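You operate a simulated robot arm through the tools that you are given. There is no shell and no other tool.

You are at the controls of a simulated robot arm. One attempt, no reset.

TASK
Beat the white block on the ware board down to 25-30 mm, dust it and cover it.
Fine: use the mallet, then the pounce bag over the top; both go back; lay the blue sheet over that block. Set down upright: oak mallet, starch pounce bag.

Only the result counts: the job must be done as asked and must still hold three seconds after the hand-in. Knocking over, shifting, dropping, spilling or breaking anything else fails it. A push-on lid holds only when it is set on centred and level and pressed home; a screw cap is set on level and turned clockwise until tight. Flat cloth is picked up by pressing the open fingertips on it (5 to 10 N) and closing them slowly along it; thin cloth reads only 2 to 8 mm in the jaws.

THE ROBOT
A 7-joint arm with a two-finger parallel gripper, fixed in place. Base frame: the origin is at the foot of the arm, x ahead of it, y to its left, z up; the work surface is at about z = 800. Lengths are in mm, angles in degrees, forces in N, time in s.
Its first joint turns from -149.0 to 149.0 degrees. Payload 3.43 kg.
The TCP is the grasp point between the finger pads, 30 mm short of the fingertips. In the tool frame z runs along the fingers and y along their closing line. Largest opening 94 mm; finger width 28, thickness 10; the body of the gripper, 50 by 96 mm, starts 55 mm behind the TCP.
Orientation is that of the tool frame in the base frame, as [roll, pitch, yaw] about the fixed x, y, z axes, in that order (R = Rz(yaw) Ry(pitch) Rx(roll)). With the fingers straight down and closing along the base's y, the tool's x points along the base's -x, its y along +y and its z along -z.

THE INTERFACE
- The arm moves only by the tool arm_command. Its argument "steps" is a list of rows, each a list of 3 entries, a list of its own where there are three numbers: the shift along the tool's x, y, z in units of 250 mm (1.0 is 250 mm), then the turn, a rotation vector about the tool's x, y, z in units of 90 degrees (1.0 is 90 degrees), then the finger opening in mm, from 0 to 94. In form: [[[x, y, z], [rx, ry, rz], grip], ...]. A call has 1 to 20 rows; each row is the pose to reach, as a shift and turn from the pose commanded when the call began, along the tool's axes at that moment. A call with a number of a shift or a turn outside -1 to 1 is refused whole. Rows are played at 5 a second. More than 50 mm and 8.6 degrees between two rows, or a gripper value outside its range, and nothing of the call is played. A pose out of reach is approached as far as the arm can. The call stops where the force on the tool passes 40 N (or 10 N more than at its start, if that is more) or the arm is blocked; 0.2 s more then pass. The fingers move at their own pace (about 45 mm/s each) and stop on an object; they squeeze with about 38 N. The grip force told is the motor's: it shows also when the fingers shut on nothing. Time passes only in rows, and 0.2 s behind the last, so rows that repeat a pose let the fingers close. It gives the time, the measured TCP pose, the force on the tool (base axes), the opening and the grip force at its end, in the units of the frame above (readings bear some noise), with the torque about the TCP (base axes, N m) and any sound that the robot's microphone picked up, and new pictures: "show" is both (left out), scene, wrist or none.
- Cameras (640 x 400 px; columns grow to the right, rows downward): "scene" is fixed at [49.8, 649.3, 1434.7]; the picture's right is [0.43, -0.90, 0.00], its down [-0.74, -0.35, -0.58] and it looks along [0.52, 0.25, -0.82] (base axes); focal length 214 px, centre (320, 200). "wrist" rides on the gripper at [76, 14, -103] in the tool frame; the picture's right is [-0.18, 0.98, 0.00], its down [-0.75, -0.14, -0.64] and it looks along [-0.63, -0.12, 0.77] (tool axes); focal length 243 px, centre (320, 200). There is no depth. A picture from a camera that has moved, and an enlarged one, comes with that camera's place and axes in the base frame and with its lens.
- close_up(camera, box): a new picture of the part [left, top, right, bottom] of that camera's present view, enlarged. The clock stands still meanwhile.
- finish_job(): hands the job in; it is judged then, once.

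Nothing tells you positions but the pictures and the camera data. Unless the task says otherwise, let go and move clear before handing in.

The tools are called after "Emit:" as name(argument=value, ...) on one line, values as JSON. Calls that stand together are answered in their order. arm_command: Moves the arm, as the interface text tells. Its arguments: {"type":"object","properties":{"steps":{"type":"array","items":{"type":"array"}},"show":{"type":"string","enum":["both","scene","wrist","none"]}},"required":["steps"]} The other tools are called the same way: close_up (camera, box) takes an enlarged picture of a part of a camera's view; finish_job () hands the job in.

At the start:

```text
time_s: 0.0
position: [498.9, 852.1, 1190.1]
ee_rot: [179.9, 0.1, -180.0]
wrist_force: [-0.8, 0.2, -0.3]
wrist_torque: [-0.01, 0.01, 0.01]
width: 93.8
gripper_force: 0.0
```

scene: 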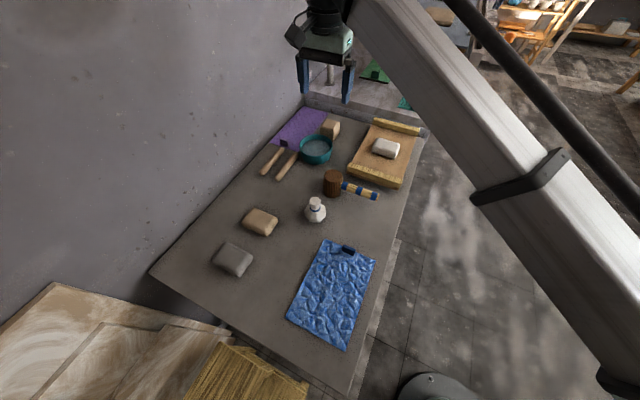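
wrist: 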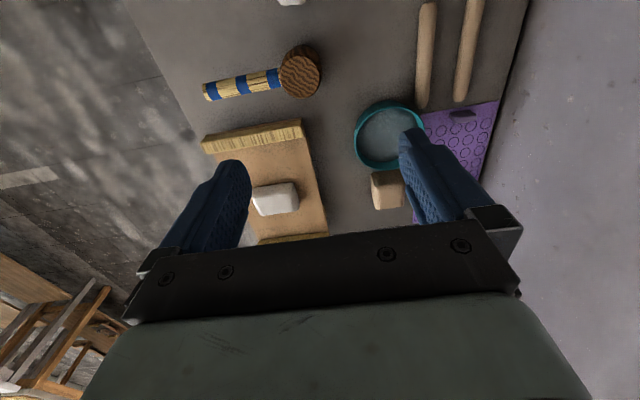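

I see a ware board carrying the white block, a mallet with a blue-banded handle, a white pounce bag and a blue sheet, with other items around them. I'll take close-ups first, before moving anything.

Emit:
close_up(camera="scene", box=[250, 100, 430, 212])

Emit:
close_up(camera="scene", box=[200, 170, 400, 360])

Emit:
close_up(camera="wrist", box=[180, 0, 520, 240])

```text
3.56 times, centred on (340, 156) of scene
camera zoom: at [49.8, 649.3, 1434.7], right [0.43, -0.9, 0.0], down [-0.74, -0.35, -0.58], along [0.52, 0.25, -0.82], focal length 763 px, centre (249, 356)
```

zoom: 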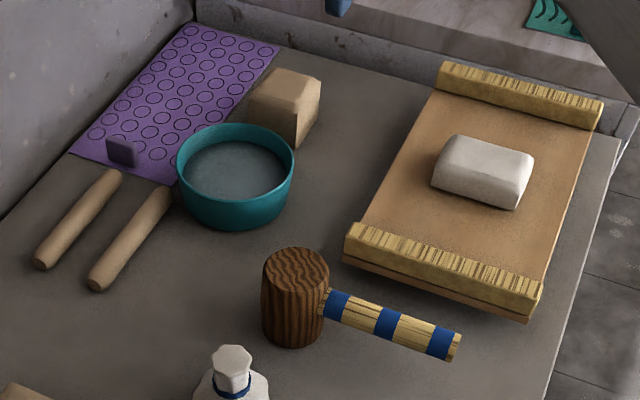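

```text
2.11 times, centred on (300, 265) of scene
camera zoom: at [49.8, 649.3, 1434.7], right [0.43, -0.9, 0.0], down [-0.74, -0.35, -0.58], along [0.52, 0.25, -0.82], focal length 452 px, centre (362, 63)
```

zoom: 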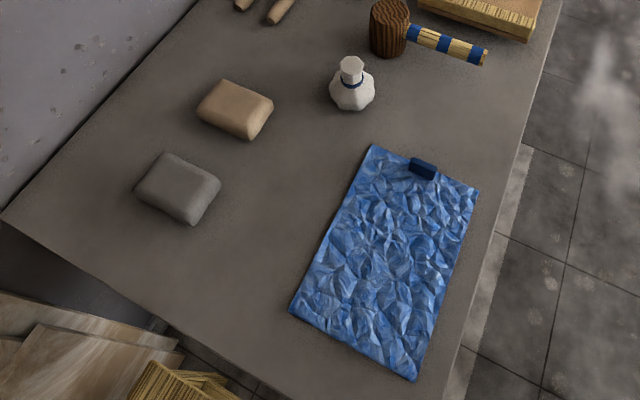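

```text
1.67 times, centred on (350, 120) of wrist
camera zoom: at [422.8, 867.5, 1293.0], right [0.18, 0.98, 0.0], down [0.75, -0.14, 0.64], along [0.63, -0.12, -0.77], focal length 404 px, centre (270, 333)
```

zoom: 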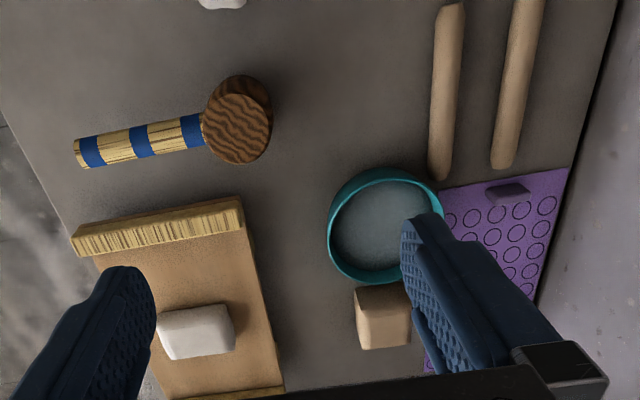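

The block lies near (785, 695) and the mallet head near (513, 820), standing with its handle along -y. The bag is near (388, 831) and the sheet's tab is near (320, 679). I'll first turn the hand so it closes along x, and move over the mallet for a closer look.

Emit:
arm_command(steps=[[[0, -0.03, 0.03], [0, 0, -0.09], 94], [[-0.005, -0.06, 0.06], [0, 0, -0.18], 94], [[-0.01, -0.09, 0.09], [0, 0, -0.27], 94], [[-0.015, -0.12, 0.12], [0, 0, -0.36], 94], [[-0.02, -0.15, 0.15], [0, 0, -0.45], 94], [[-0.025, -0.18, 0.18], [0, 0, -0.54], 94], [[-0.03, -0.21, 0.21], [0, 0, -0.63], 94], [[-0.035, -0.24, 0.24], [0, 0, -0.72], 94], [[-0.04, -0.27, 0.27], [0, 0, -0.81], 94], [[-0.05, -0.29, 0.3], [0, 0, -0.9], 94], [[-0.056, -0.3, 0.36], [0, 0, -0.99], 94], [[-0.056, -0.3, 0.36], [0, 0, -1.0], 94], [[-0.056, -0.3, 0.36], [0, 0, -1.0], 94]])

```text
time_s: 2.8
position: [513.6, 777.5, 1100.1]
ee_rot: [179.9, 0.1, -89.9]
wrist_force: [0.3, 0.4, -1.1]
wrist_torque: [-0.01, -0.02, 0.0]
width: 93.8
gripper_force: 0.0
camera wrist: at [499.0, 702.2, 1203.1], right [-0.98, 0.18, 0.0], down [0.14, 0.75, 0.64], along [0.12, 0.63, -0.77], focal length 243 px, centre (320, 200)
```

scene: 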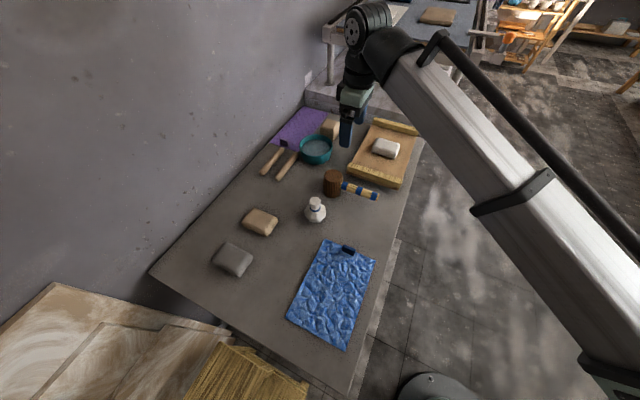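
wrist: 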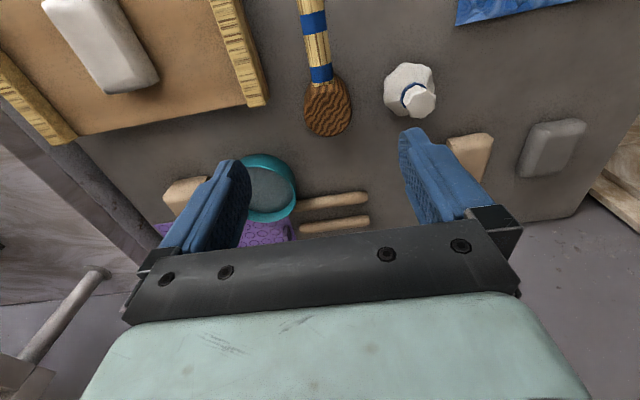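

The hand now closes along x and the mallet, bag and block are in view of the wrist camera. I'll zoom in to pin down the mallet and block.

Emit:
close_up(camera="wrist", box=[270, 0, 450, 150])

Emit:
close_up(camera="wrist", box=[0, 0, 280, 150])

Emit:
close_up(camera="scene", box=[340, 110, 430, 190])

```text
2.67 times, centred on (360, 75) of wrist
camera zoom: at [499.0, 702.2, 1203.1], right [-0.98, 0.18, 0.0], down [0.14, 0.75, 0.64], along [0.12, 0.63, -0.77], focal length 647 px, centre (213, 533)
```

zoom: 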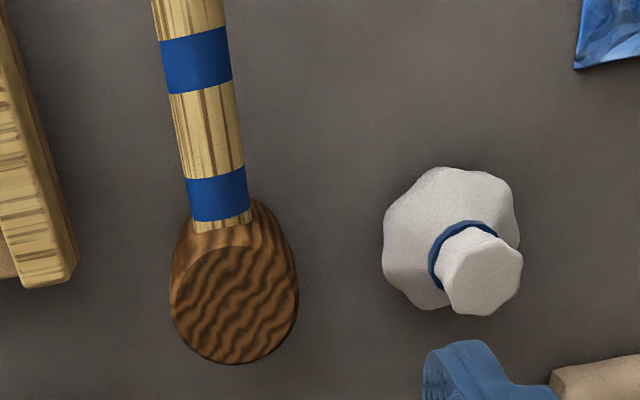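

```text
2.29 times, centred on (140, 75) of wrist
camera zoom: at [499.0, 702.2, 1203.1], right [-0.98, 0.18, 0.0], down [0.14, 0.75, 0.64], along [0.12, 0.63, -0.77], focal length 555 px, centre (731, 486)
```

zoom: 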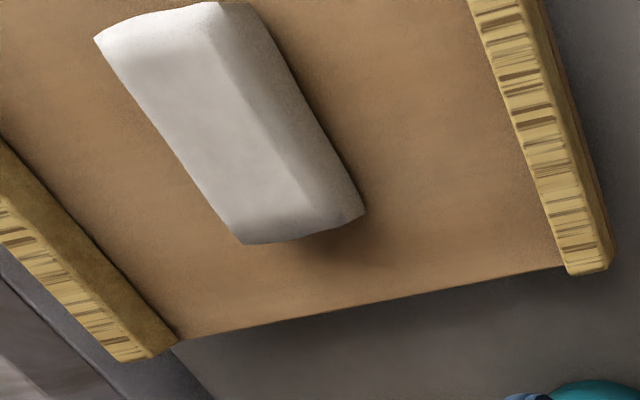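

```text
5.00 times, centred on (385, 150) of scene
camera zoom: at [49.8, 649.3, 1434.7], right [0.43, -0.9, 0.0], down [-0.74, -0.35, -0.58], along [0.52, 0.25, -0.82], focal length 1072 px, centre (-5, 450)
```

zoom: 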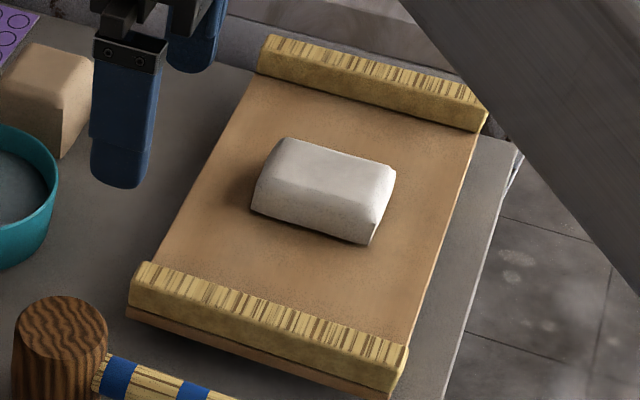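

The mallet stands at about (511.5, 821) with its handle straight along -y, and the block is far out, at a radius of about 1045. Before I pick anything up I'll check how far the arm reaches over the block, staying high.

Emit:
arm_command(steps=[[[0.027, -0.092, 0.04], [0, 0, 0.054], 94], [[0.054, -0.185, 0.08], [0, 0, 0.108], 94], [[0.08, -0.277, 0.12], [0, 0, 0.161], 94], [[0.107, -0.37, 0.16], [0, 0, 0.215], 94], [[0.134, -0.462, 0.2], [0, 0, 0.269], 94], [[0.161, -0.554, 0.24], [0, 0, 0.323], 94], [[0.188, -0.647, 0.28], [0, 0, 0.377], 94], [[0.214, -0.739, 0.32], [0, 0, 0.43], 94], [[0.241, -0.832, 0.36], [0, 0, 0.484], 94], [[0.268, -0.924, 0.4], [0, 0, 0.538], 94], [[0.268, -0.924, 0.4], [0, 0, 0.538], 94], [[0.268, -0.924, 0.4], [0, 0, 0.538], 94]])

```text
time_s: 5.4
position: [744.3, 711.3, 1001.0]
ee_rot: [-180.0, 0.1, -138.6]
wrist_force: [0.1, 0.1, -0.1]
wrist_torque: [-0.01, -0.01, 0.01]
width: 94.0
gripper_force: 0.0
camera wrist: at [678.1, 671.8, 1103.7], right [-0.51, 0.86, 0.0], down [0.66, 0.39, 0.64], along [0.55, 0.33, -0.77], focal length 243 px, centre (320, 200)
```

scene: 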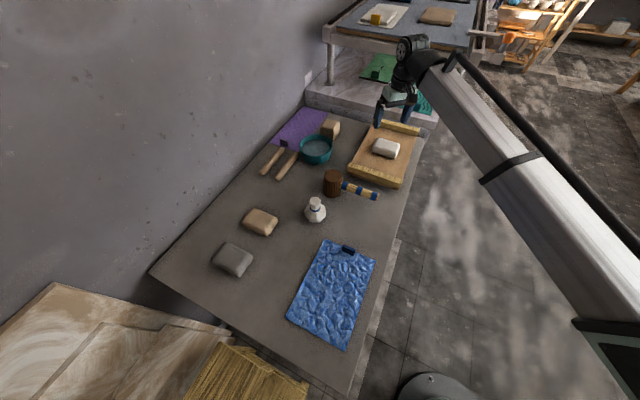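
wrist: 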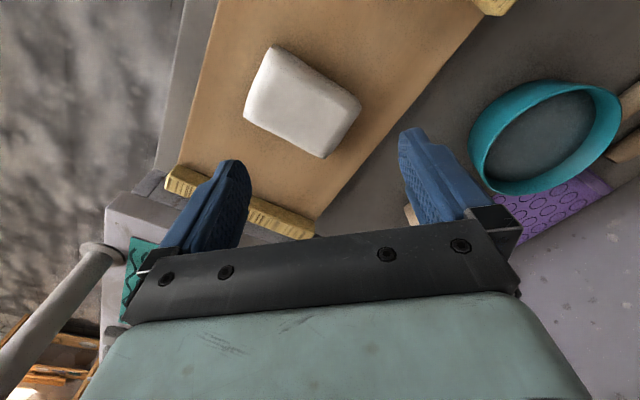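

The arm reaches radius 1029 at z=1000 with the tool straight down. I'll zoom in on the block from here.

Emit:
close_up(camera="wrist", box=[200, 0, 400, 170])

```text
2.35 times, centred on (300, 85) of wrist
camera zoom: at [678.1, 671.8, 1103.7], right [-0.51, 0.86, 0.0], down [0.66, 0.39, 0.64], along [0.55, 0.33, -0.77], focal length 571 px, centre (367, 471)
```

zoom: 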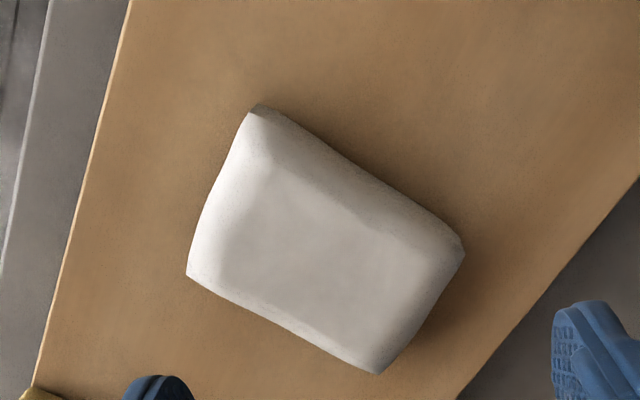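

The block looks to be about 86 x 110 mm, centred near (775, 705). I'll check that the arm gets there with the tool straight down at about z=930.

Emit:
arm_command(steps=[[[-0.018, -0.026, 0.07], [0, 0, 0], 94], [[-0.036, -0.053, 0.14], [0, 0, 0], 94], [[-0.054, -0.08, 0.21], [0, 0, 0], 94], [[-0.072, -0.106, 0.284], [0, 0, 0], 94], [[-0.072, -0.106, 0.284], [0, 0, 0], 94], [[-0.072, -0.106, 0.284], [0, 0, 0], 94]])

```text
time_s: 6.8
position: [776.2, 701.0, 929.0]
ee_rot: [180.0, 0.0, -138.4]
wrist_force: [-0.8, -0.4, -0.1]
wrist_torque: [0.0, 0.02, -0.02]
width: 94.0
gripper_force: 0.1
camera wrist: at [709.7, 662.0, 1031.6], right [-0.51, 0.86, 0.0], down [0.66, 0.39, 0.64], along [0.55, 0.33, -0.77], focal length 243 px, centre (320, 200)
```

scene: 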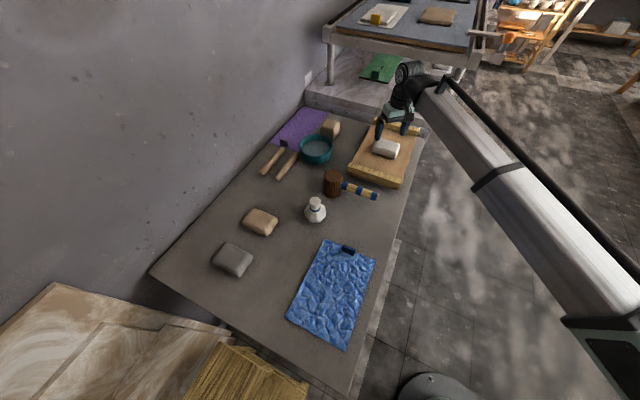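
wrist: 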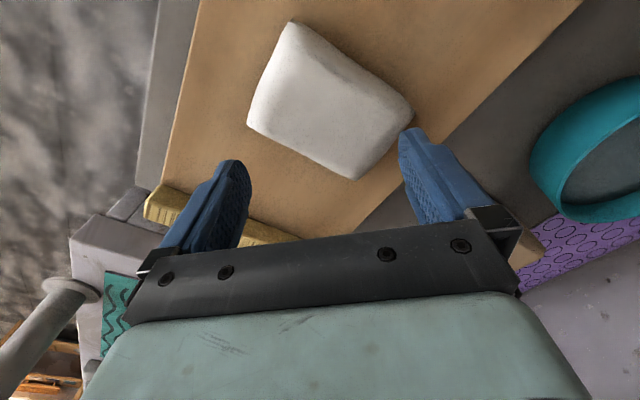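

The arm reaches there with the tool straight down. I'll zoom in again so I can triangulate the block from two heights.

Emit:
close_up(camera="wrist", box=[220, 0, 440, 190])

Emit:
close_up(camera="scene", box=[350, 115, 430, 195])

```text
2.11 times, centred on (330, 95) of wrist
camera zoom: at [709.7, 662.0, 1031.6], right [-0.51, 0.86, 0.0], down [0.66, 0.39, 0.64], along [0.55, 0.33, -0.77], focal length 511 px, centre (299, 421)
```

zoom: 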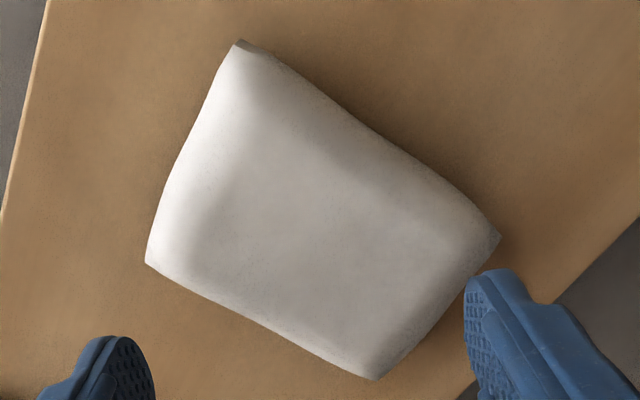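

```text
5.00 times, centred on (390, 155) of scene
camera zoom: at [49.8, 649.3, 1434.7], right [0.43, -0.9, 0.0], down [-0.74, -0.35, -0.58], along [0.52, 0.25, -0.82], focal length 1072 px, centre (-30, 425)
```

zoom: 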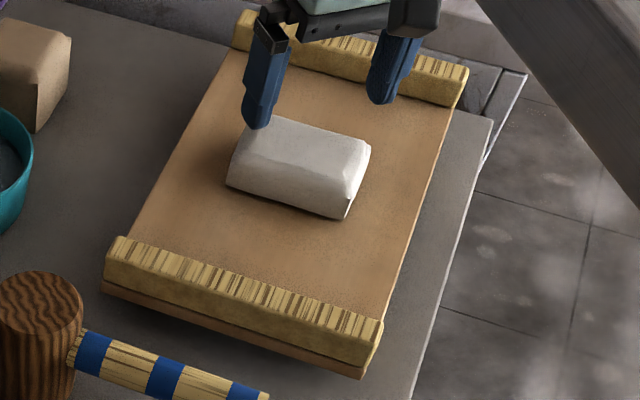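

Straight down works over the block, so I can hold the mallet by its head and strike vertically. I'm going back over the mallet now, turning the hand to close along x.

Emit:
arm_command(steps=[[[0.049, 0.11, -0.08], [0, 0, -0.067], 94], [[0.098, 0.221, -0.16], [0, 0, -0.134], 94], [[0.147, 0.331, -0.24], [0, 0, -0.202], 94], [[0.196, 0.442, -0.3], [0, 0, -0.269], 94], [[0.245, 0.552, -0.34], [0, 0, -0.336], 94], [[0.294, 0.663, -0.38], [0, 0, -0.403], 94], [[0.343, 0.773, -0.42], [0, 0, -0.471], 94], [[0.392, 0.884, -0.44], [0, 0, -0.538], 94], [[0.392, 0.884, -0.44], [0, 0, -0.538], 94]], show="none")

```text
time_s: 8.8
position: [554.6, 802.0, 1039.9]
ee_rot: [180.0, -0.1, -89.9]
wrist_force: [-0.1, -1.2, -0.1]
wrist_torque: [-0.03, 0.02, -0.01]
width: 94.1
gripper_force: 0.1
```

The hand is near the mallet, closing along x. I'll centre above it at z=960 and look before going down.

Emit:
arm_command(steps=[[[-0.038, 0.086, 0.16], [0, 0, 0], 94], [[-0.076, 0.172, 0.32], [0, 0, 0], 94], [[-0.076, 0.172, 0.32], [0, 0, 0], 94], [[-0.076, 0.172, 0.32], [0, 0, 0], 94]])

```text
time_s: 9.8
position: [509.9, 822.1, 958.6]
ee_rot: [-180.0, -0.1, -89.9]
wrist_force: [-0.4, 0.3, 0.5]
wrist_torque: [-0.03, -0.01, -0.02]
width: 94.1
gripper_force: 0.1
camera wrist: at [496.0, 746.0, 1062.3], right [-0.98, 0.18, 0.0], down [0.14, 0.75, 0.64], along [0.12, 0.63, -0.77], focal length 243 px, centre (320, 200)
```

scene: 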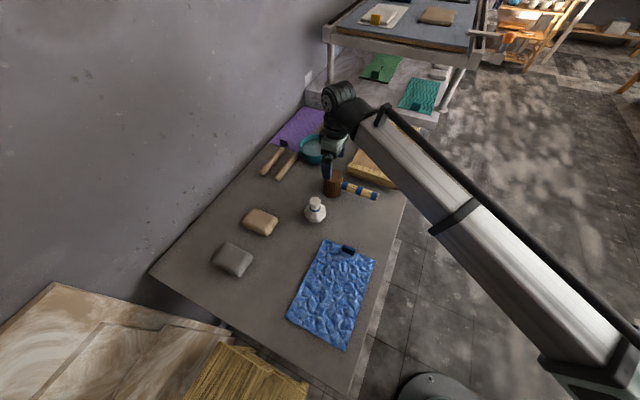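
wrist: 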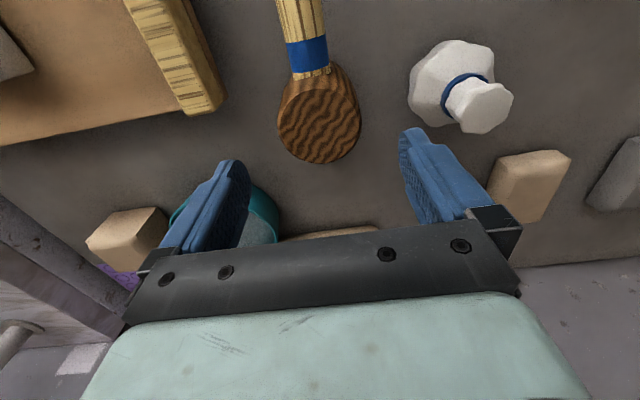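

The mallet head is centred at (511.8, 820) and the fingers straddle it. I'm going down to z=848 and closing on the head.

Emit:
arm_command(steps=[[[0.008, -0.0076, 0.1], [0, 0, 0], 94], [[0.008, -0.0076, 0.22], [0, 0, 0], 94], [[0.008, -0.0076, 0.34], [0, 0, 0], 94], [[0.008, -0.0076, 0.442], [0, 0, 0], 94], [[0.008, -0.0076, 0.442], [0, 0, 0], 94], [[0.008, -0.0076, 0.442], [0, 0, 0], 60], [[0.008, -0.0076, 0.442], [0, 0, 0], 50], [[0.008, -0.0076, 0.442], [0, 0, 0], 50], [[0.008, -0.0076, 0.442], [0, 0, 0], 50]])

```text
time_s: 11.8
position: [511.9, 820.6, 850.2]
ee_rot: [179.9, 0.0, -90.0]
wrist_force: [-1.3, -0.2, 0.3]
wrist_torque: [0.01, 0.03, 0.01]
width: 68.1
gripper_force: 37.9
camera wrist: at [498.4, 744.3, 952.7], right [-0.98, 0.18, 0.0], down [0.14, 0.75, 0.64], along [0.12, 0.63, -0.77], focal length 243 px, centre (320, 200)
```

scene: 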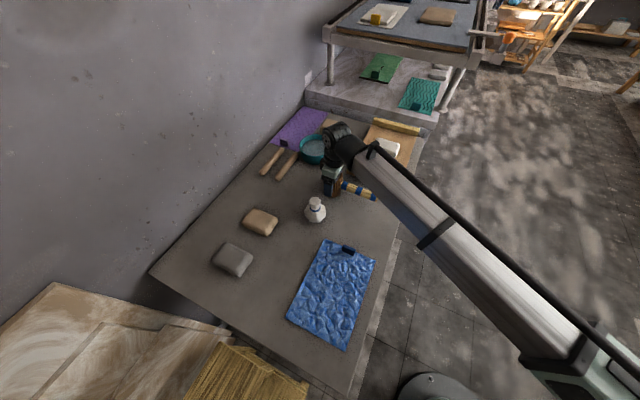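
wrist: 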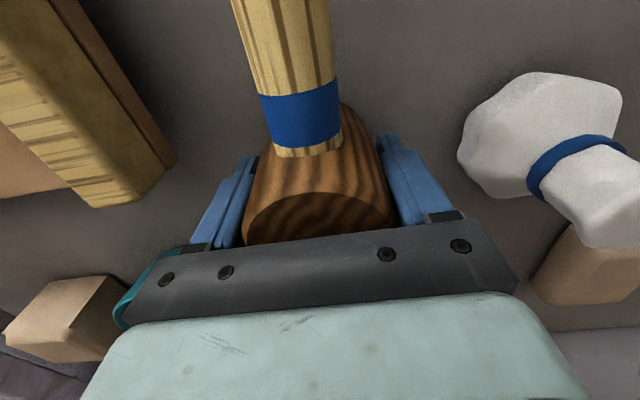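

The mallet head is gripped at a width of 68 mm. I'll lift it slowly and check that it's held.

Emit:
arm_command(steps=[[[0, 0, -0.02], [0, 0, 0], 50], [[0, 0, -0.06], [0, 0, 0], 50], [[0, 0, -0.14], [0, 0, 0], 50], [[0, 0, -0.24], [0, 0, 0], 50], [[0, 0, -0.36], [0, 0, 0], 50], [[0, 0, -0.48], [0, 0, 0], 50], [[0, 0, -0.48], [0, 0, 0], 50]])

```text
time_s: 13.4
position: [511.8, 820.5, 967.9]
ee_rot: [-180.0, -0.1, -90.0]
wrist_force: [-0.3, -0.2, -3.9]
wrist_torque: [0.08, -0.02, 0.01]
width: 67.8
gripper_force: 38.0
camera wrist: at [497.8, 744.6, 1071.5], right [-0.98, 0.18, 0.0], down [0.14, 0.75, 0.64], along [0.12, 0.63, -0.77], focal length 243 px, centre (320, 200)
```

scene: 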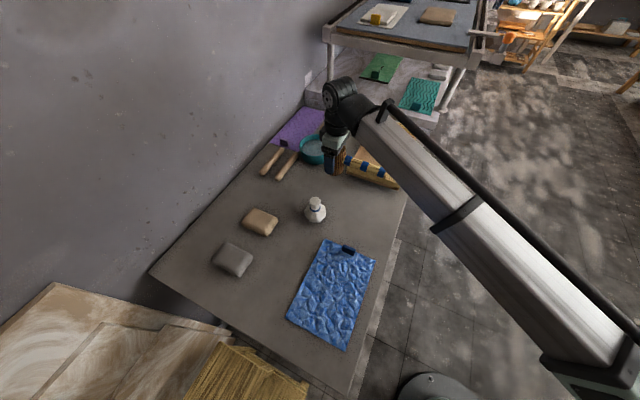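
wrist: 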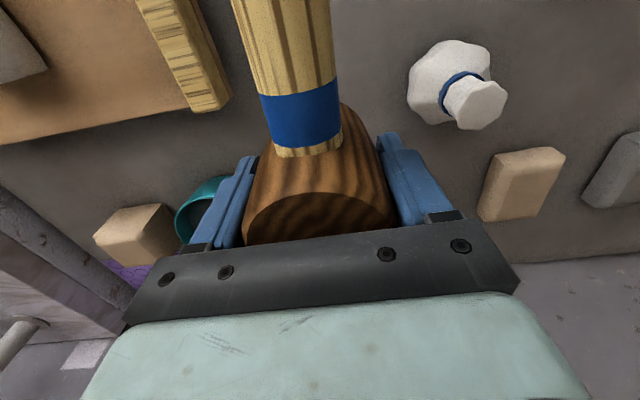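

The mallet is held, weighing about 4 N. I'll carry it to above the free board area in front of the block, near (690, 702), to measure the board level.

Emit:
arm_command(steps=[[[0.05, -0.08, 0], [0, 0, 0], 50], [[0.14, -0.21, 0], [0, 0, 0], 50], [[0.23, -0.34, 0], [0, 0, 0], 50], [[0.32, -0.47, 0], [0, 0, 0], 50], [[0.41, -0.6, 0], [0, 0, 0], 50], [[0.46, -0.69, 0], [0, 0, 0], 50], [[0.472, -0.712, 0], [0, 0, 0], 50], [[0.472, -0.712, 0], [0, 0, 0], 50]])

```text
time_s: 15.2
position: [692.2, 701.4, 968.2]
ee_rot: [-180.0, -0.1, -90.0]
wrist_force: [-0.2, -0.2, -3.4]
wrist_torque: [0.1, 0.0, 0.01]
width: 68.1
gripper_force: 38.5
camera wrist: at [678.8, 626.7, 1071.0], right [-0.98, 0.18, 0.0], down [0.14, 0.75, 0.64], along [0.12, 0.63, -0.77], focal length 243 px, centre (320, 200)
```

scene: 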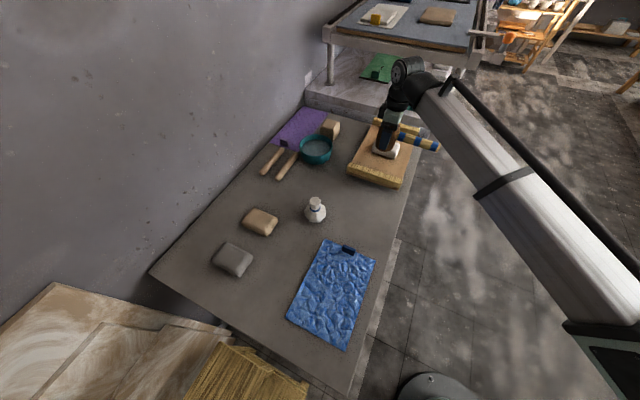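
wrist: 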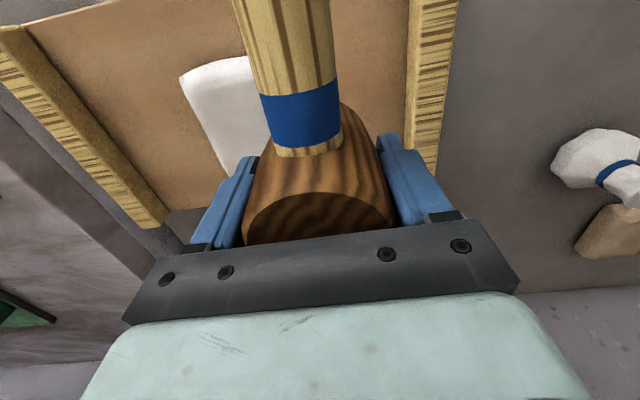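

Triangulating again, the board is raised: its top is near z=838, the cleat tops near 880, and the block is centred near (766, 705). I'll shift to x=678 and lower the mallet towards the board, slowly at the end.

Emit:
arm_command(steps=[[[0, 0.056, 0], [0, 0, 0], 50], [[0, 0.056, 0.08], [0, 0, 0], 50], [[0, 0.056, 0.16], [0, 0, 0], 50], [[0, 0.056, 0.22], [0, 0, 0], 50], [[0, 0.056, 0.26], [0, 0, 0], 50], [[0, 0.056, 0.26], [0, 0, 0], 50]])

Emit:
close_up(camera="scene", box=[340, 100, 440, 195])

```text
time_s: 16.6
position: [679.4, 701.9, 902.8]
ee_rot: [180.0, 0.0, -90.0]
wrist_force: [0.4, -0.4, -3.7]
wrist_torque: [0.09, 0.0, -0.02]
width: 67.7
gripper_force: 38.2
camera wrist: at [664.7, 627.0, 1005.7], right [-0.98, 0.18, 0.0], down [0.14, 0.75, 0.64], along [0.12, 0.63, -0.77], focal length 243 px, centre (320, 200)
```

scene: 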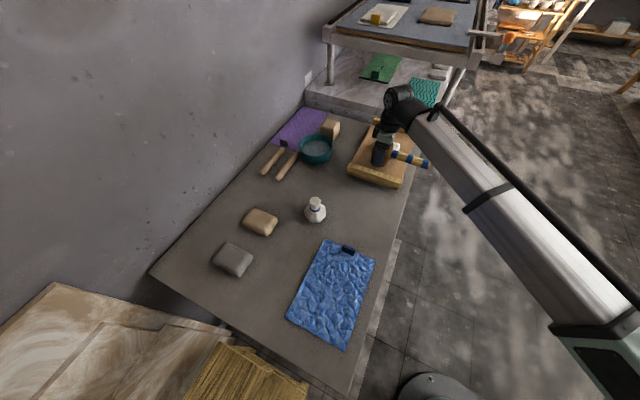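
wrist: 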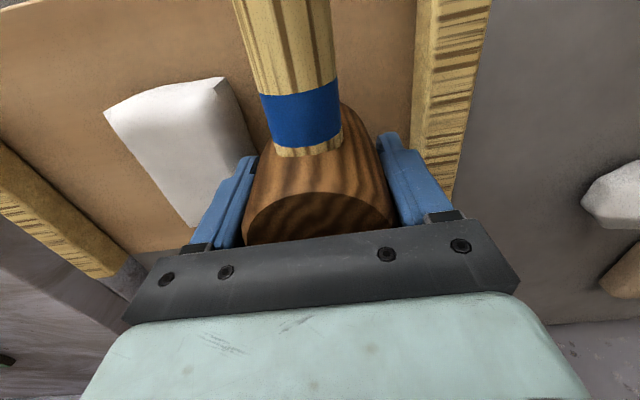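

```text
4.21 times, centred on (390, 148) of scene
camera zoom: at [49.8, 649.3, 1434.7], right [0.43, -0.9, 0.0], down [-0.74, -0.35, -0.58], along [0.52, 0.25, -0.82], focal length 903 px, centre (25, 421)
```

zoom: 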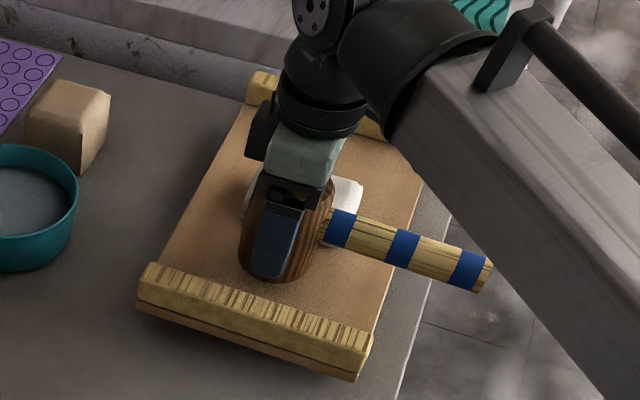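

The mallet hangs just above the board, its bottom near z=852. I'll go down in small steps to find contact.

Emit:
arm_command(steps=[[[0, 0, 0.008], [0, 0, 0], 50], [[0, 0, 0.016], [0, 0, 0], 50], [[0, 0, 0.024], [0, 0, 0], 50], [[0, 0, 0.032], [0, 0, 0], 50]], show="none")

```text
time_s: 17.6
position: [677.8, 703.2, 894.9]
ee_rot: [180.0, 0.0, -90.0]
wrist_force: [-0.5, 0.0, -2.0]
wrist_torque: [0.04, 0.01, -0.03]
width: 67.8
gripper_force: 37.9
```

The force has hardly changed so far, and contact is not certain. I'll keep going in 1 mm steps.

Emit:
arm_command(steps=[[[0, 0, 0.004], [0, 0, 0], 50], [[0, 0, 0.008], [0, 0, 0], 50]], show="none")

Emit:
arm_command(steps=[[[0, 0, 0.004], [0, 0, 0], 50], [[0, 0, 0.008], [0, 0, 0], 50]], show="none")

```text
time_s: 18.2
position: [677.6, 703.2, 892.9]
ee_rot: [180.0, 0.1, -90.0]
wrist_force: [0.6, -0.2, -3.7]
wrist_torque: [0.06, 0.05, -0.03]
width: 68.0
gripper_force: 38.2
```

```text
time_s: 18.8
position: [679.2, 701.4, 891.7]
ee_rot: [-179.9, 0.1, -90.0]
wrist_force: [2.3, 1.7, 7.0]
wrist_torque: [-0.15, -0.11, 0.06]
width: 67.8
gripper_force: 37.6
```

Contact: 7 N at TCP z of about 891.6. I'll back off in half-millimetre steps to pin down the board level.

Emit:
arm_command(steps=[[[0, 0, -0.002], [0, 0, 0], 50], [[0, 0, -0.002], [0, 0, 0], 50]], show="none")

Emit:
arm_command(steps=[[[0, 0, -0.002], [0, 0, 0], 50], [[0, 0, -0.002], [0, 0, 0], 50]], show="none")

```text
time_s: 19.4
position: [678.0, 700.6, 891.3]
ee_rot: [-179.8, -0.1, -90.0]
wrist_force: [4.8, 3.4, 9.4]
wrist_torque: [-0.12, -0.27, 0.13]
width: 68.0
gripper_force: 38.2
```

```text
time_s: 20.0
position: [677.7, 702.0, 891.7]
ee_rot: [-180.0, 0.1, -89.9]
wrist_force: [5.2, 0.1, 6.2]
wrist_torque: [-0.21, -0.29, 0.11]
width: 68.0
gripper_force: 37.5
```

The board reads TCP z of about 891.7 in contact, so the mallet should rest at about 917-921 when the block is at 25-30 mm. I'll lift and move over the block.

Emit:
arm_command(steps=[[[0, 0, -0.04], [0, 0, 0], 50], [[0, 0, -0.14], [0, 0, 0], 50], [[0, 0, -0.27], [0, 0, 0], 50], [[-0.003, -0.12, -0.27], [0, 0, 0], 50], [[-0.006, -0.24, -0.27], [0, 0, 0], 50], [[-0.01, -0.354, -0.27], [0, 0, 0], 50], [[-0.01, -0.354, -0.27], [0, 0, 0], 50], [[-0.01, -0.354, -0.27], [0, 0, 0], 50]])

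Emit:
close_up(camera="scene", box=[340, 100, 440, 195])

```text
time_s: 21.8
position: [767.1, 704.7, 958.5]
ee_rot: [-179.9, 0.1, -90.0]
wrist_force: [-0.7, 0.6, -3.7]
wrist_torque: [0.09, 0.0, 0.02]
width: 67.8
gripper_force: 37.8
camera wrist: at [753.1, 628.3, 1061.9], right [-0.98, 0.18, 0.0], down [0.14, 0.75, 0.64], along [0.12, 0.63, -0.77], focal length 243 px, centre (320, 200)
```

scene: 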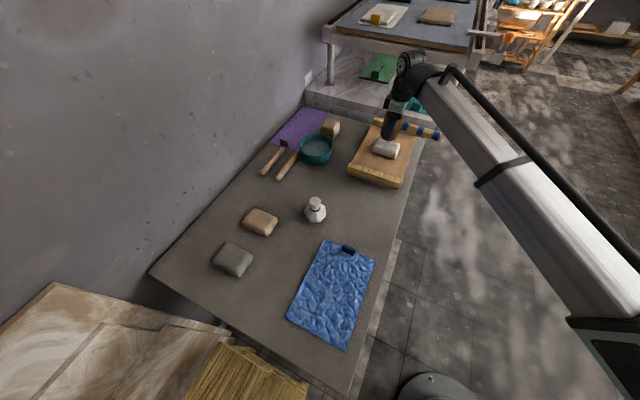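
wrist: 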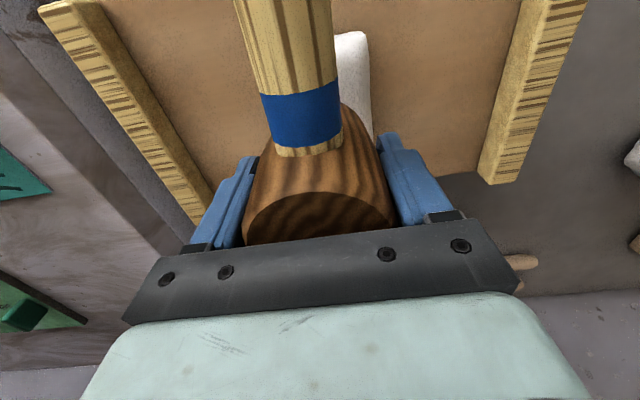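

```text
4.21 times, centred on (390, 148) of scene
camera zoom: at [49.8, 649.3, 1434.7], right [0.43, -0.9, 0.0], down [-0.74, -0.35, -0.58], along [0.52, 0.25, -0.82], focal length 903 px, centre (25, 421)
```

zoom: 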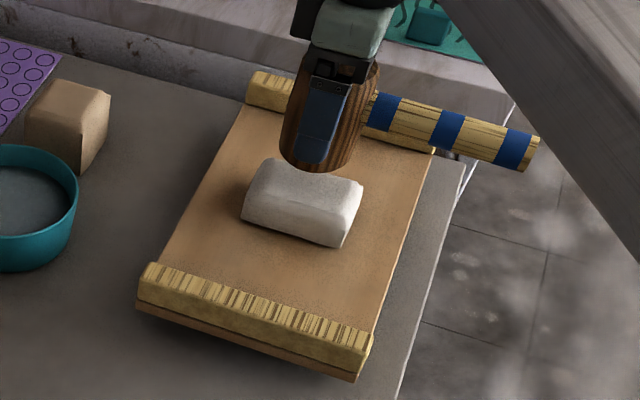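

The mallet is over the block, its face about 67 mm above the board. I'll lower it gently to find the block's top.

Emit:
arm_command(steps=[[[0, 0, 0.02], [0, 0, 0], 50], [[0, 0, 0.036], [0, 0, 0], 50], [[0, 0, 0.044], [0, 0, 0], 50], [[0, 0, 0.052], [0, 0, 0], 50]], show="none")

Emit:
arm_command(steps=[[[0, 0, 0.006], [0, 0, 0], 50], [[0, 0, 0.012], [0, 0, 0], 50]], show="none")

Emit:
arm_command(steps=[[[0, 0, 0.006], [0, 0, 0], 50], [[0, 0, 0.012], [0, 0, 0], 50]], show="none")

```text
time_s: 22.8
position: [766.6, 704.9, 947.4]
ee_rot: [-180.0, 0.0, -90.0]
wrist_force: [-0.1, 0.0, -3.2]
wrist_torque: [0.06, 0.01, -0.01]
width: 68.0
gripper_force: 38.4
```

```text
time_s: 23.4
position: [765.8, 704.3, 943.7]
ee_rot: [-180.0, -0.1, -90.0]
wrist_force: [0.0, -0.1, -3.7]
wrist_torque: [0.1, -0.02, 0.0]
width: 67.9
gripper_force: 37.4
```

```text
time_s: 24.0
position: [767.0, 704.3, 941.1]
ee_rot: [180.0, 0.0, -90.0]
wrist_force: [0.4, -0.4, -3.4]
wrist_torque: [0.1, -0.03, 0.03]
width: 67.8
gripper_force: 38.2
```

Still free at 941, which is 49 mm above the board. I'll keep going down.

Emit:
arm_command(steps=[[[0, 0, 0.004], [0, 0, 0], 50], [[0, 0, 0.008], [0, 0, 0], 50]], show="none")

Emit:
arm_command(steps=[[[0, 0, 0.004], [0, 0, 0], 50], [[0, 0, 0.008], [0, 0, 0], 50]], show="none")

Emit:
arm_command(steps=[[[0, 0, 0.004], [0, 0, 0], 50], [[0, 0, 0.008], [0, 0, 0], 50]], show="none")

```text
time_s: 24.6
position: [766.1, 704.5, 939.0]
ee_rot: [-180.0, 0.0, -90.0]
wrist_force: [0.3, 0.4, -2.6]
wrist_torque: [0.05, 0.05, -0.01]
width: 68.0
gripper_force: 38.0
```

```text
time_s: 25.2
position: [765.9, 704.7, 937.4]
ee_rot: [-180.0, 0.0, -90.0]
wrist_force: [-0.7, 0.9, -3.6]
wrist_torque: [0.09, 0.01, -0.01]
width: 67.9
gripper_force: 38.0
```

```text
time_s: 25.8
position: [766.4, 705.2, 933.9]
ee_rot: [180.0, 0.0, -90.0]
wrist_force: [0.2, -0.1, -4.1]
wrist_torque: [0.07, -0.02, 0.0]
width: 67.7
gripper_force: 38.0
```

Still free at 934, about 42 mm above the board. Continuing down.

Emit:
arm_command(steps=[[[0, 0, 0.004], [0, 0, 0], 50], [[0, 0, 0.008], [0, 0, 0], 50]], show="none")

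Emit:
arm_command(steps=[[[0, 0, 0.004], [0, 0, 0], 50], [[0, 0, 0.008], [0, 0, 0], 50]], show="scene")

Emit:
close_up(camera="scene", box=[350, 120, 420, 175])

```text
time_s: 26.4
position: [767.2, 704.8, 933.0]
ee_rot: [179.9, 0.0, -90.0]
wrist_force: [0.1, -0.5, -2.0]
wrist_torque: [0.08, -0.05, -0.05]
width: 67.9
gripper_force: 38.0
```

```text
time_s: 27.0
position: [767.2, 704.5, 930.6]
ee_rot: [179.9, 0.0, -90.1]
wrist_force: [0.1, -0.3, -3.9]
wrist_torque: [0.08, -0.01, 0.01]
width: 68.0
gripper_force: 38.1
```

scene: 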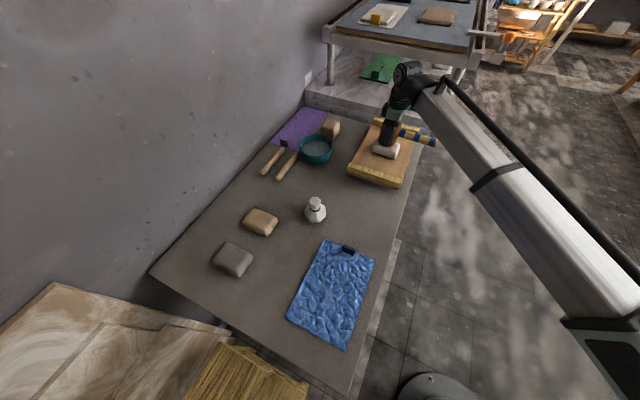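

```text
7.27 times, centred on (385, 148) of scene
camera zoom: at [49.8, 649.3, 1434.7], right [0.43, -0.9, 0.0], down [-0.74, -0.35, -0.58], along [0.52, 0.25, -0.82], focal length 1560 px, centre (-153, 582)
```

zoom: 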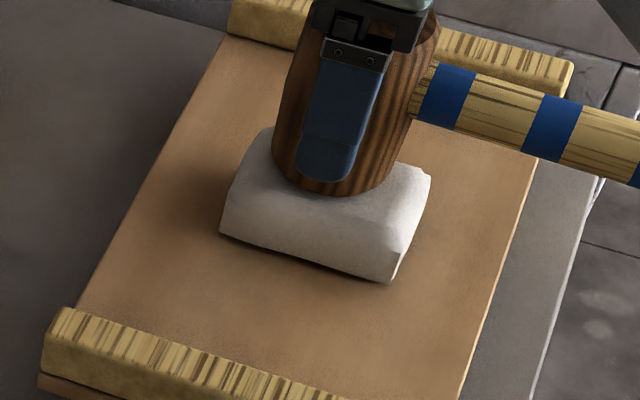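

The mallet face is close to the block top now, about 39 mm above the board and not yet touching. I'll keep lowering in 1 mm steps.

Emit:
arm_command(steps=[[[0, 0, 0.004], [0, 0, 0], 50], [[0, 0, 0.004], [0, 0, 0], 50]], show="none")

Emit:
arm_command(steps=[[[0, 0, 0.004], [0, 0, 0], 50], [[0, 0, 0.004], [0, 0, 0], 50]], show="none")

Emit:
arm_command(steps=[[[0, 0, 0.004], [0, 0, 0], 50], [[0, 0, 0.004], [0, 0, 0], 50]], show="none")

Emit:
arm_command(steps=[[[0, 0, 0.004], [0, 0, 0], 50], [[0, 0, 0.004], [0, 0, 0], 50]], show="none")

```text
time_s: 27.6
position: [766.1, 704.7, 931.3]
ee_rot: [-180.0, 0.1, -90.1]
wrist_force: [-0.4, 0.3, -4.4]
wrist_torque: [0.09, -0.02, 0.03]
width: 67.8
gripper_force: 38.4
```

```text
time_s: 28.2
position: [766.5, 704.4, 928.5]
ee_rot: [-179.9, 0.0, -90.0]
wrist_force: [0.8, -0.2, -2.8]
wrist_torque: [0.06, 0.03, -0.01]
width: 68.1
gripper_force: 38.5
```

```text
time_s: 28.8
position: [767.6, 704.9, 928.0]
ee_rot: [-180.0, -0.1, -90.0]
wrist_force: [0.1, 0.7, -3.8]
wrist_torque: [0.1, -0.01, 0.01]
width: 67.8
gripper_force: 38.0
```

```text
time_s: 29.4
position: [767.0, 704.7, 927.0]
ee_rot: [-180.0, 0.0, -89.9]
wrist_force: [0.1, 0.1, -3.4]
wrist_torque: [0.07, 0.0, 0.02]
width: 67.5
gripper_force: 37.9
```

Still no contact at 927, about 35 mm above the board. I'll look at the gap and double-check the mallet hasn't slipped in the grip.

Emit:
close_up(camera="scene", box=[350, 120, 420, 175])

Emit:
close_up(camera="wrist", box=[200, 0, 440, 260])

```text
7.27 times, centred on (385, 148) of scene
camera zoom: at [49.8, 649.3, 1434.7], right [0.43, -0.9, 0.0], down [-0.74, -0.35, -0.58], along [0.52, 0.25, -0.82], focal length 1560 px, centre (-153, 582)
```

zoom: 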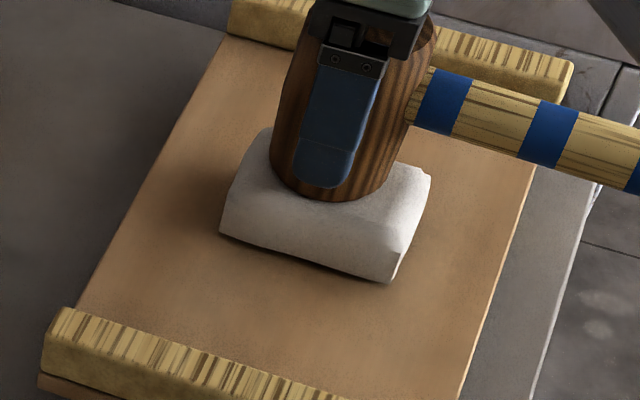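

```text
1.54 times, centred on (320, 130) of wrist
camera zoom: at [752.2, 629.5, 1030.5], right [-0.98, 0.18, 0.0], down [0.14, 0.75, 0.64], along [0.12, 0.63, -0.77], focal length 373 px, centre (320, 308)
```

zoom: 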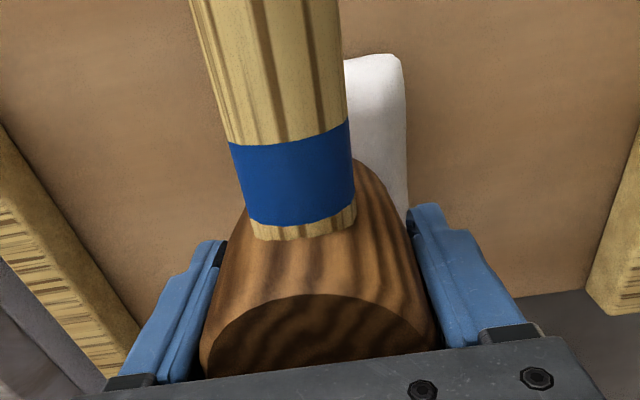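

The grip looks unchanged and the face is very near the top. I'll continue lowering.

Emit:
arm_command(steps=[[[0, 0, 0.004], [0, 0, 0], 50], [[0, 0, 0.004], [0, 0, 0], 50]], show="none")

Emit:
arm_command(steps=[[[0, 0, 0.004], [0, 0, 0], 50], [[0, 0, 0.004], [0, 0, 0], 50]], show="none")

Emit:
arm_command(steps=[[[0, 0, 0.004], [0, 0, 0], 50], [[0, 0, 0.004], [0, 0, 0], 50]], show="none")

```text
time_s: 30.0
position: [767.4, 704.4, 927.5]
ee_rot: [-180.0, 0.1, -90.0]
wrist_force: [-0.9, 1.7, 3.7]
wrist_torque: [-0.08, -0.04, 0.0]
width: 67.7
gripper_force: 38.3
```

```text
time_s: 30.6
position: [767.0, 704.2, 926.6]
ee_rot: [-179.9, 0.1, -90.0]
wrist_force: [0.7, 5.6, 20.0]
wrist_torque: [-0.28, 0.05, 0.02]
width: 67.6
gripper_force: 37.9
```

```text
time_s: 31.2
position: [766.7, 704.2, 927.8]
ee_rot: [-179.9, 0.1, -90.0]
wrist_force: [2.4, 9.3, 37.7]
wrist_torque: [-0.23, -0.1, 0.16]
width: 68.1
gripper_force: 37.7
```

Contact at 926.6, so the block is about 34.5 mm high, and a static 40 N press doesn't change it. I need real blows, so I'll try one moderate strike from 40 mm up.

Emit:
arm_command(steps=[[[0, 0, -0.05], [0, 0, 0], 50], [[0, 0, -0.17], [0, 0, 0], 50], [[0, 0, -0.17], [0, 0, 0], 50], [[0, 0, -0.11], [0, 0, 0], 50], [[0, 0, -0.03], [0, 0, 0], 50], [[0, 0, 0.03], [0, 0, 0], 50]], show="none")

```text
time_s: 32.6
position: [764.3, 703.3, 921.4]
ee_rot: [-179.7, 0.2, -90.0]
wrist_force: [1.0, 0.8, 34.8]
wrist_torque: [0.0, -0.03, 0.36]
width: 68.4
gripper_force: 38.3
```

The face went down to 921.4, so either the block flattened by about 5.5 mm or the mallet slid in the grip. I'll raise the mallet and look.

Emit:
arm_command(steps=[[[0, 0, -0.1], [0, 0, 0], 50], [[0, 0, -0.2], [0, 0, 0], 50], [[0, 0, -0.2], [0, 0, 0], 50]])

Emit:
close_up(camera="scene", box=[350, 120, 420, 175])

Emit:
close_up(camera="wrist", box=[200, 0, 440, 260])

```text
time_s: 33.4
position: [766.2, 702.6, 967.4]
ee_rot: [-180.0, 0.0, -90.1]
wrist_force: [-0.3, 0.3, -3.0]
wrist_torque: [0.08, 0.01, -0.01]
width: 68.2
gripper_force: 37.7
camera wrist: at [752.2, 627.3, 1070.6], right [-0.98, 0.18, 0.0], down [0.14, 0.75, 0.64], along [0.12, 0.63, -0.77], focal length 243 px, centre (320, 200)
```

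scene: 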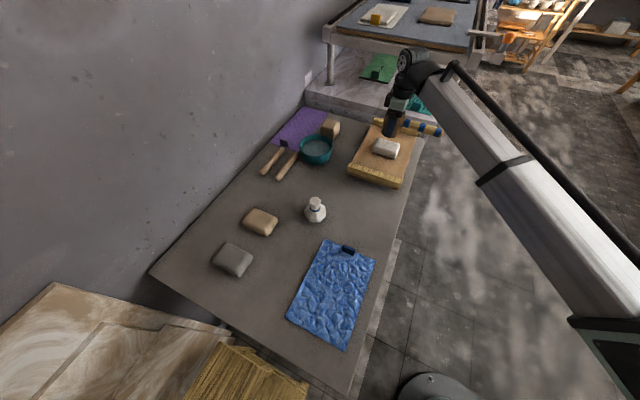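
wrist: 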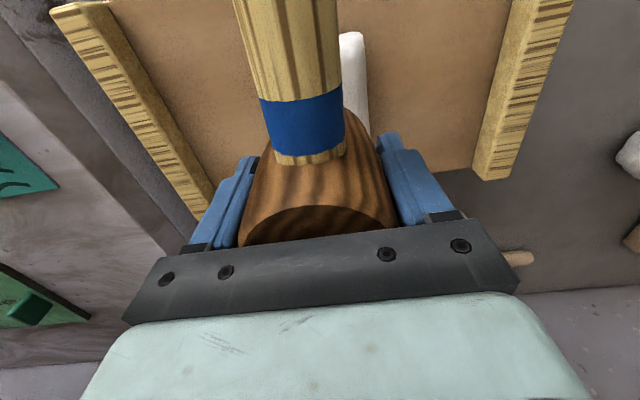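

```text
7.27 times, centred on (385, 148) of scene
camera zoom: at [49.8, 649.3, 1434.7], right [0.43, -0.9, 0.0], down [-0.74, -0.35, -0.58], along [0.52, 0.25, -0.82], focal length 1560 px, centre (-153, 582)
```

zoom: 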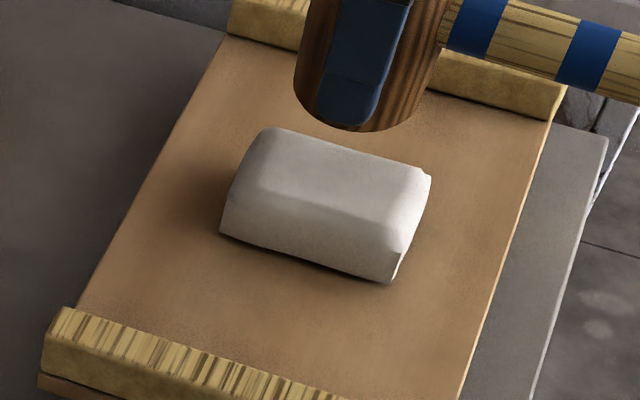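

```text
1.54 times, centred on (320, 130) of wrist
camera zoom: at [752.2, 627.3, 1070.6], right [-0.98, 0.18, 0.0], down [0.14, 0.75, 0.64], along [0.12, 0.63, -0.77], focal length 373 px, centre (320, 308)
```

zoom: 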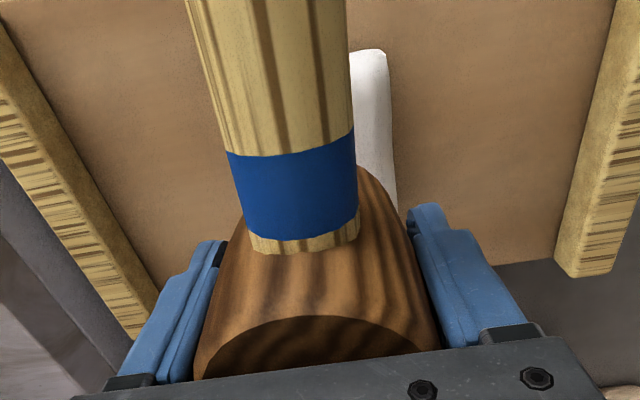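

The block looks unchanged and the mallet slid up about 5 mm in the grip, so that blow was too slow and mostly a push. I'll try a faster, shorter one that ends only a few millimetres past contact.

Emit:
arm_command(steps=[[[0, 0, -0.1], [0, 0, 0], 50], [[0, 0, -0.2], [0, 0, 0], 50], [[0, 0, -0.2], [0, 0, 0], 50], [[0, 0, 0.0], [0, 0, 0], 50], [[0, 0, 0.19], [0, 0, 0], 50], [[0, 0, 0.0], [0, 0, 0], 50]])

Emit:
close_up(camera="scene", box=[350, 120, 420, 175])

Emit:
close_up(camera="wrist", box=[200, 0, 440, 260])

```text
time_s: 34.8
position: [765.2, 704.4, 966.4]
ee_rot: [180.0, 0.1, -89.9]
wrist_force: [-0.1, 0.1, -3.9]
wrist_torque: [0.07, 0.01, -0.01]
width: 68.4
gripper_force: 38.3
camera wrist: at [751.3, 628.8, 1070.2], right [-0.98, 0.18, 0.0], down [0.14, 0.75, 0.64], along [0.12, 0.63, -0.77], focal length 243 px, centre (320, 200)
```

scene: 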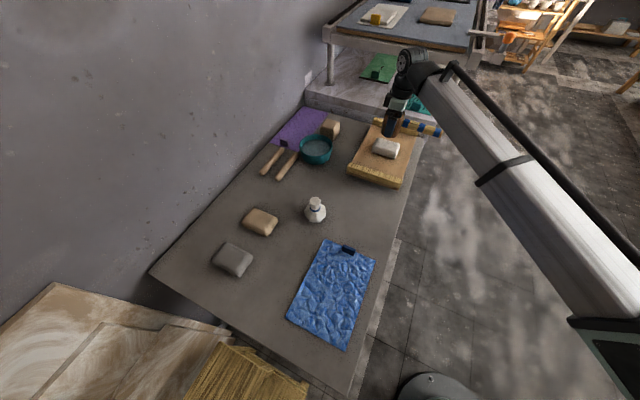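
wrist: 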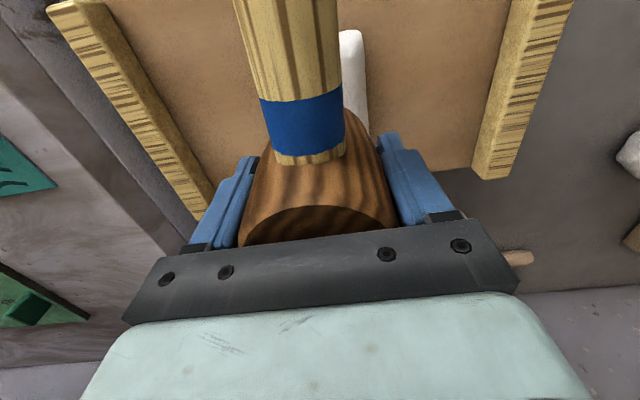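

```text
7.27 times, centred on (385, 148) of scene
camera zoom: at [49.8, 649.3, 1434.7], right [0.43, -0.9, 0.0], down [-0.74, -0.35, -0.58], along [0.52, 0.25, -0.82], focal length 1560 px, centre (-153, 582)
```

zoom: 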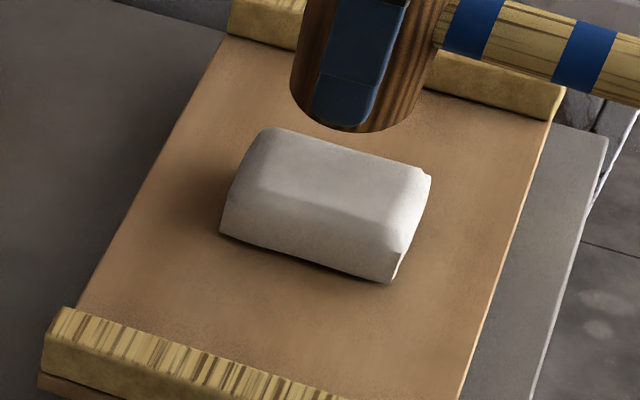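

```text
1.54 times, centred on (320, 130) of wrist
camera zoom: at [751.3, 628.8, 1070.2], right [-0.98, 0.18, 0.0], down [0.14, 0.75, 0.64], along [0.12, 0.63, -0.77], focal length 373 px, centre (320, 308)
```

zoom: 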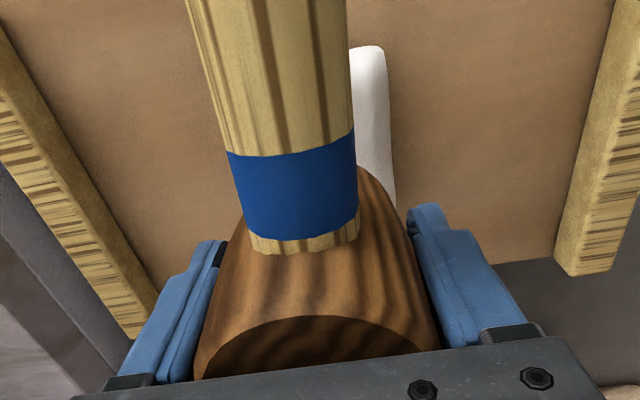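

That one turned around before it reached the block. I'll do the fast strike again, holding the bottom target so it actually lands.

Emit:
arm_command(steps=[[[0, 0, -0.1], [0, 0, 0], 50], [[0, 0, -0.2], [0, 0, 0], 50], [[0, 0, -0.2], [0, 0, 0], 50], [[0, 0, 0.0], [0, 0, 0], 50], [[0, 0, 0.195], [0, 0, 0], 50], [[0, 0, 0.195], [0, 0, 0], 50]], show="none")

```text
time_s: 36.2
position: [763.6, 704.2, 919.3]
ee_rot: [-180.0, 0.1, -90.0]
wrist_force: [-0.2, -0.2, 28.5]
wrist_torque: [-0.65, 0.08, 0.12]
width: 68.0
gripper_force: 38.0
```

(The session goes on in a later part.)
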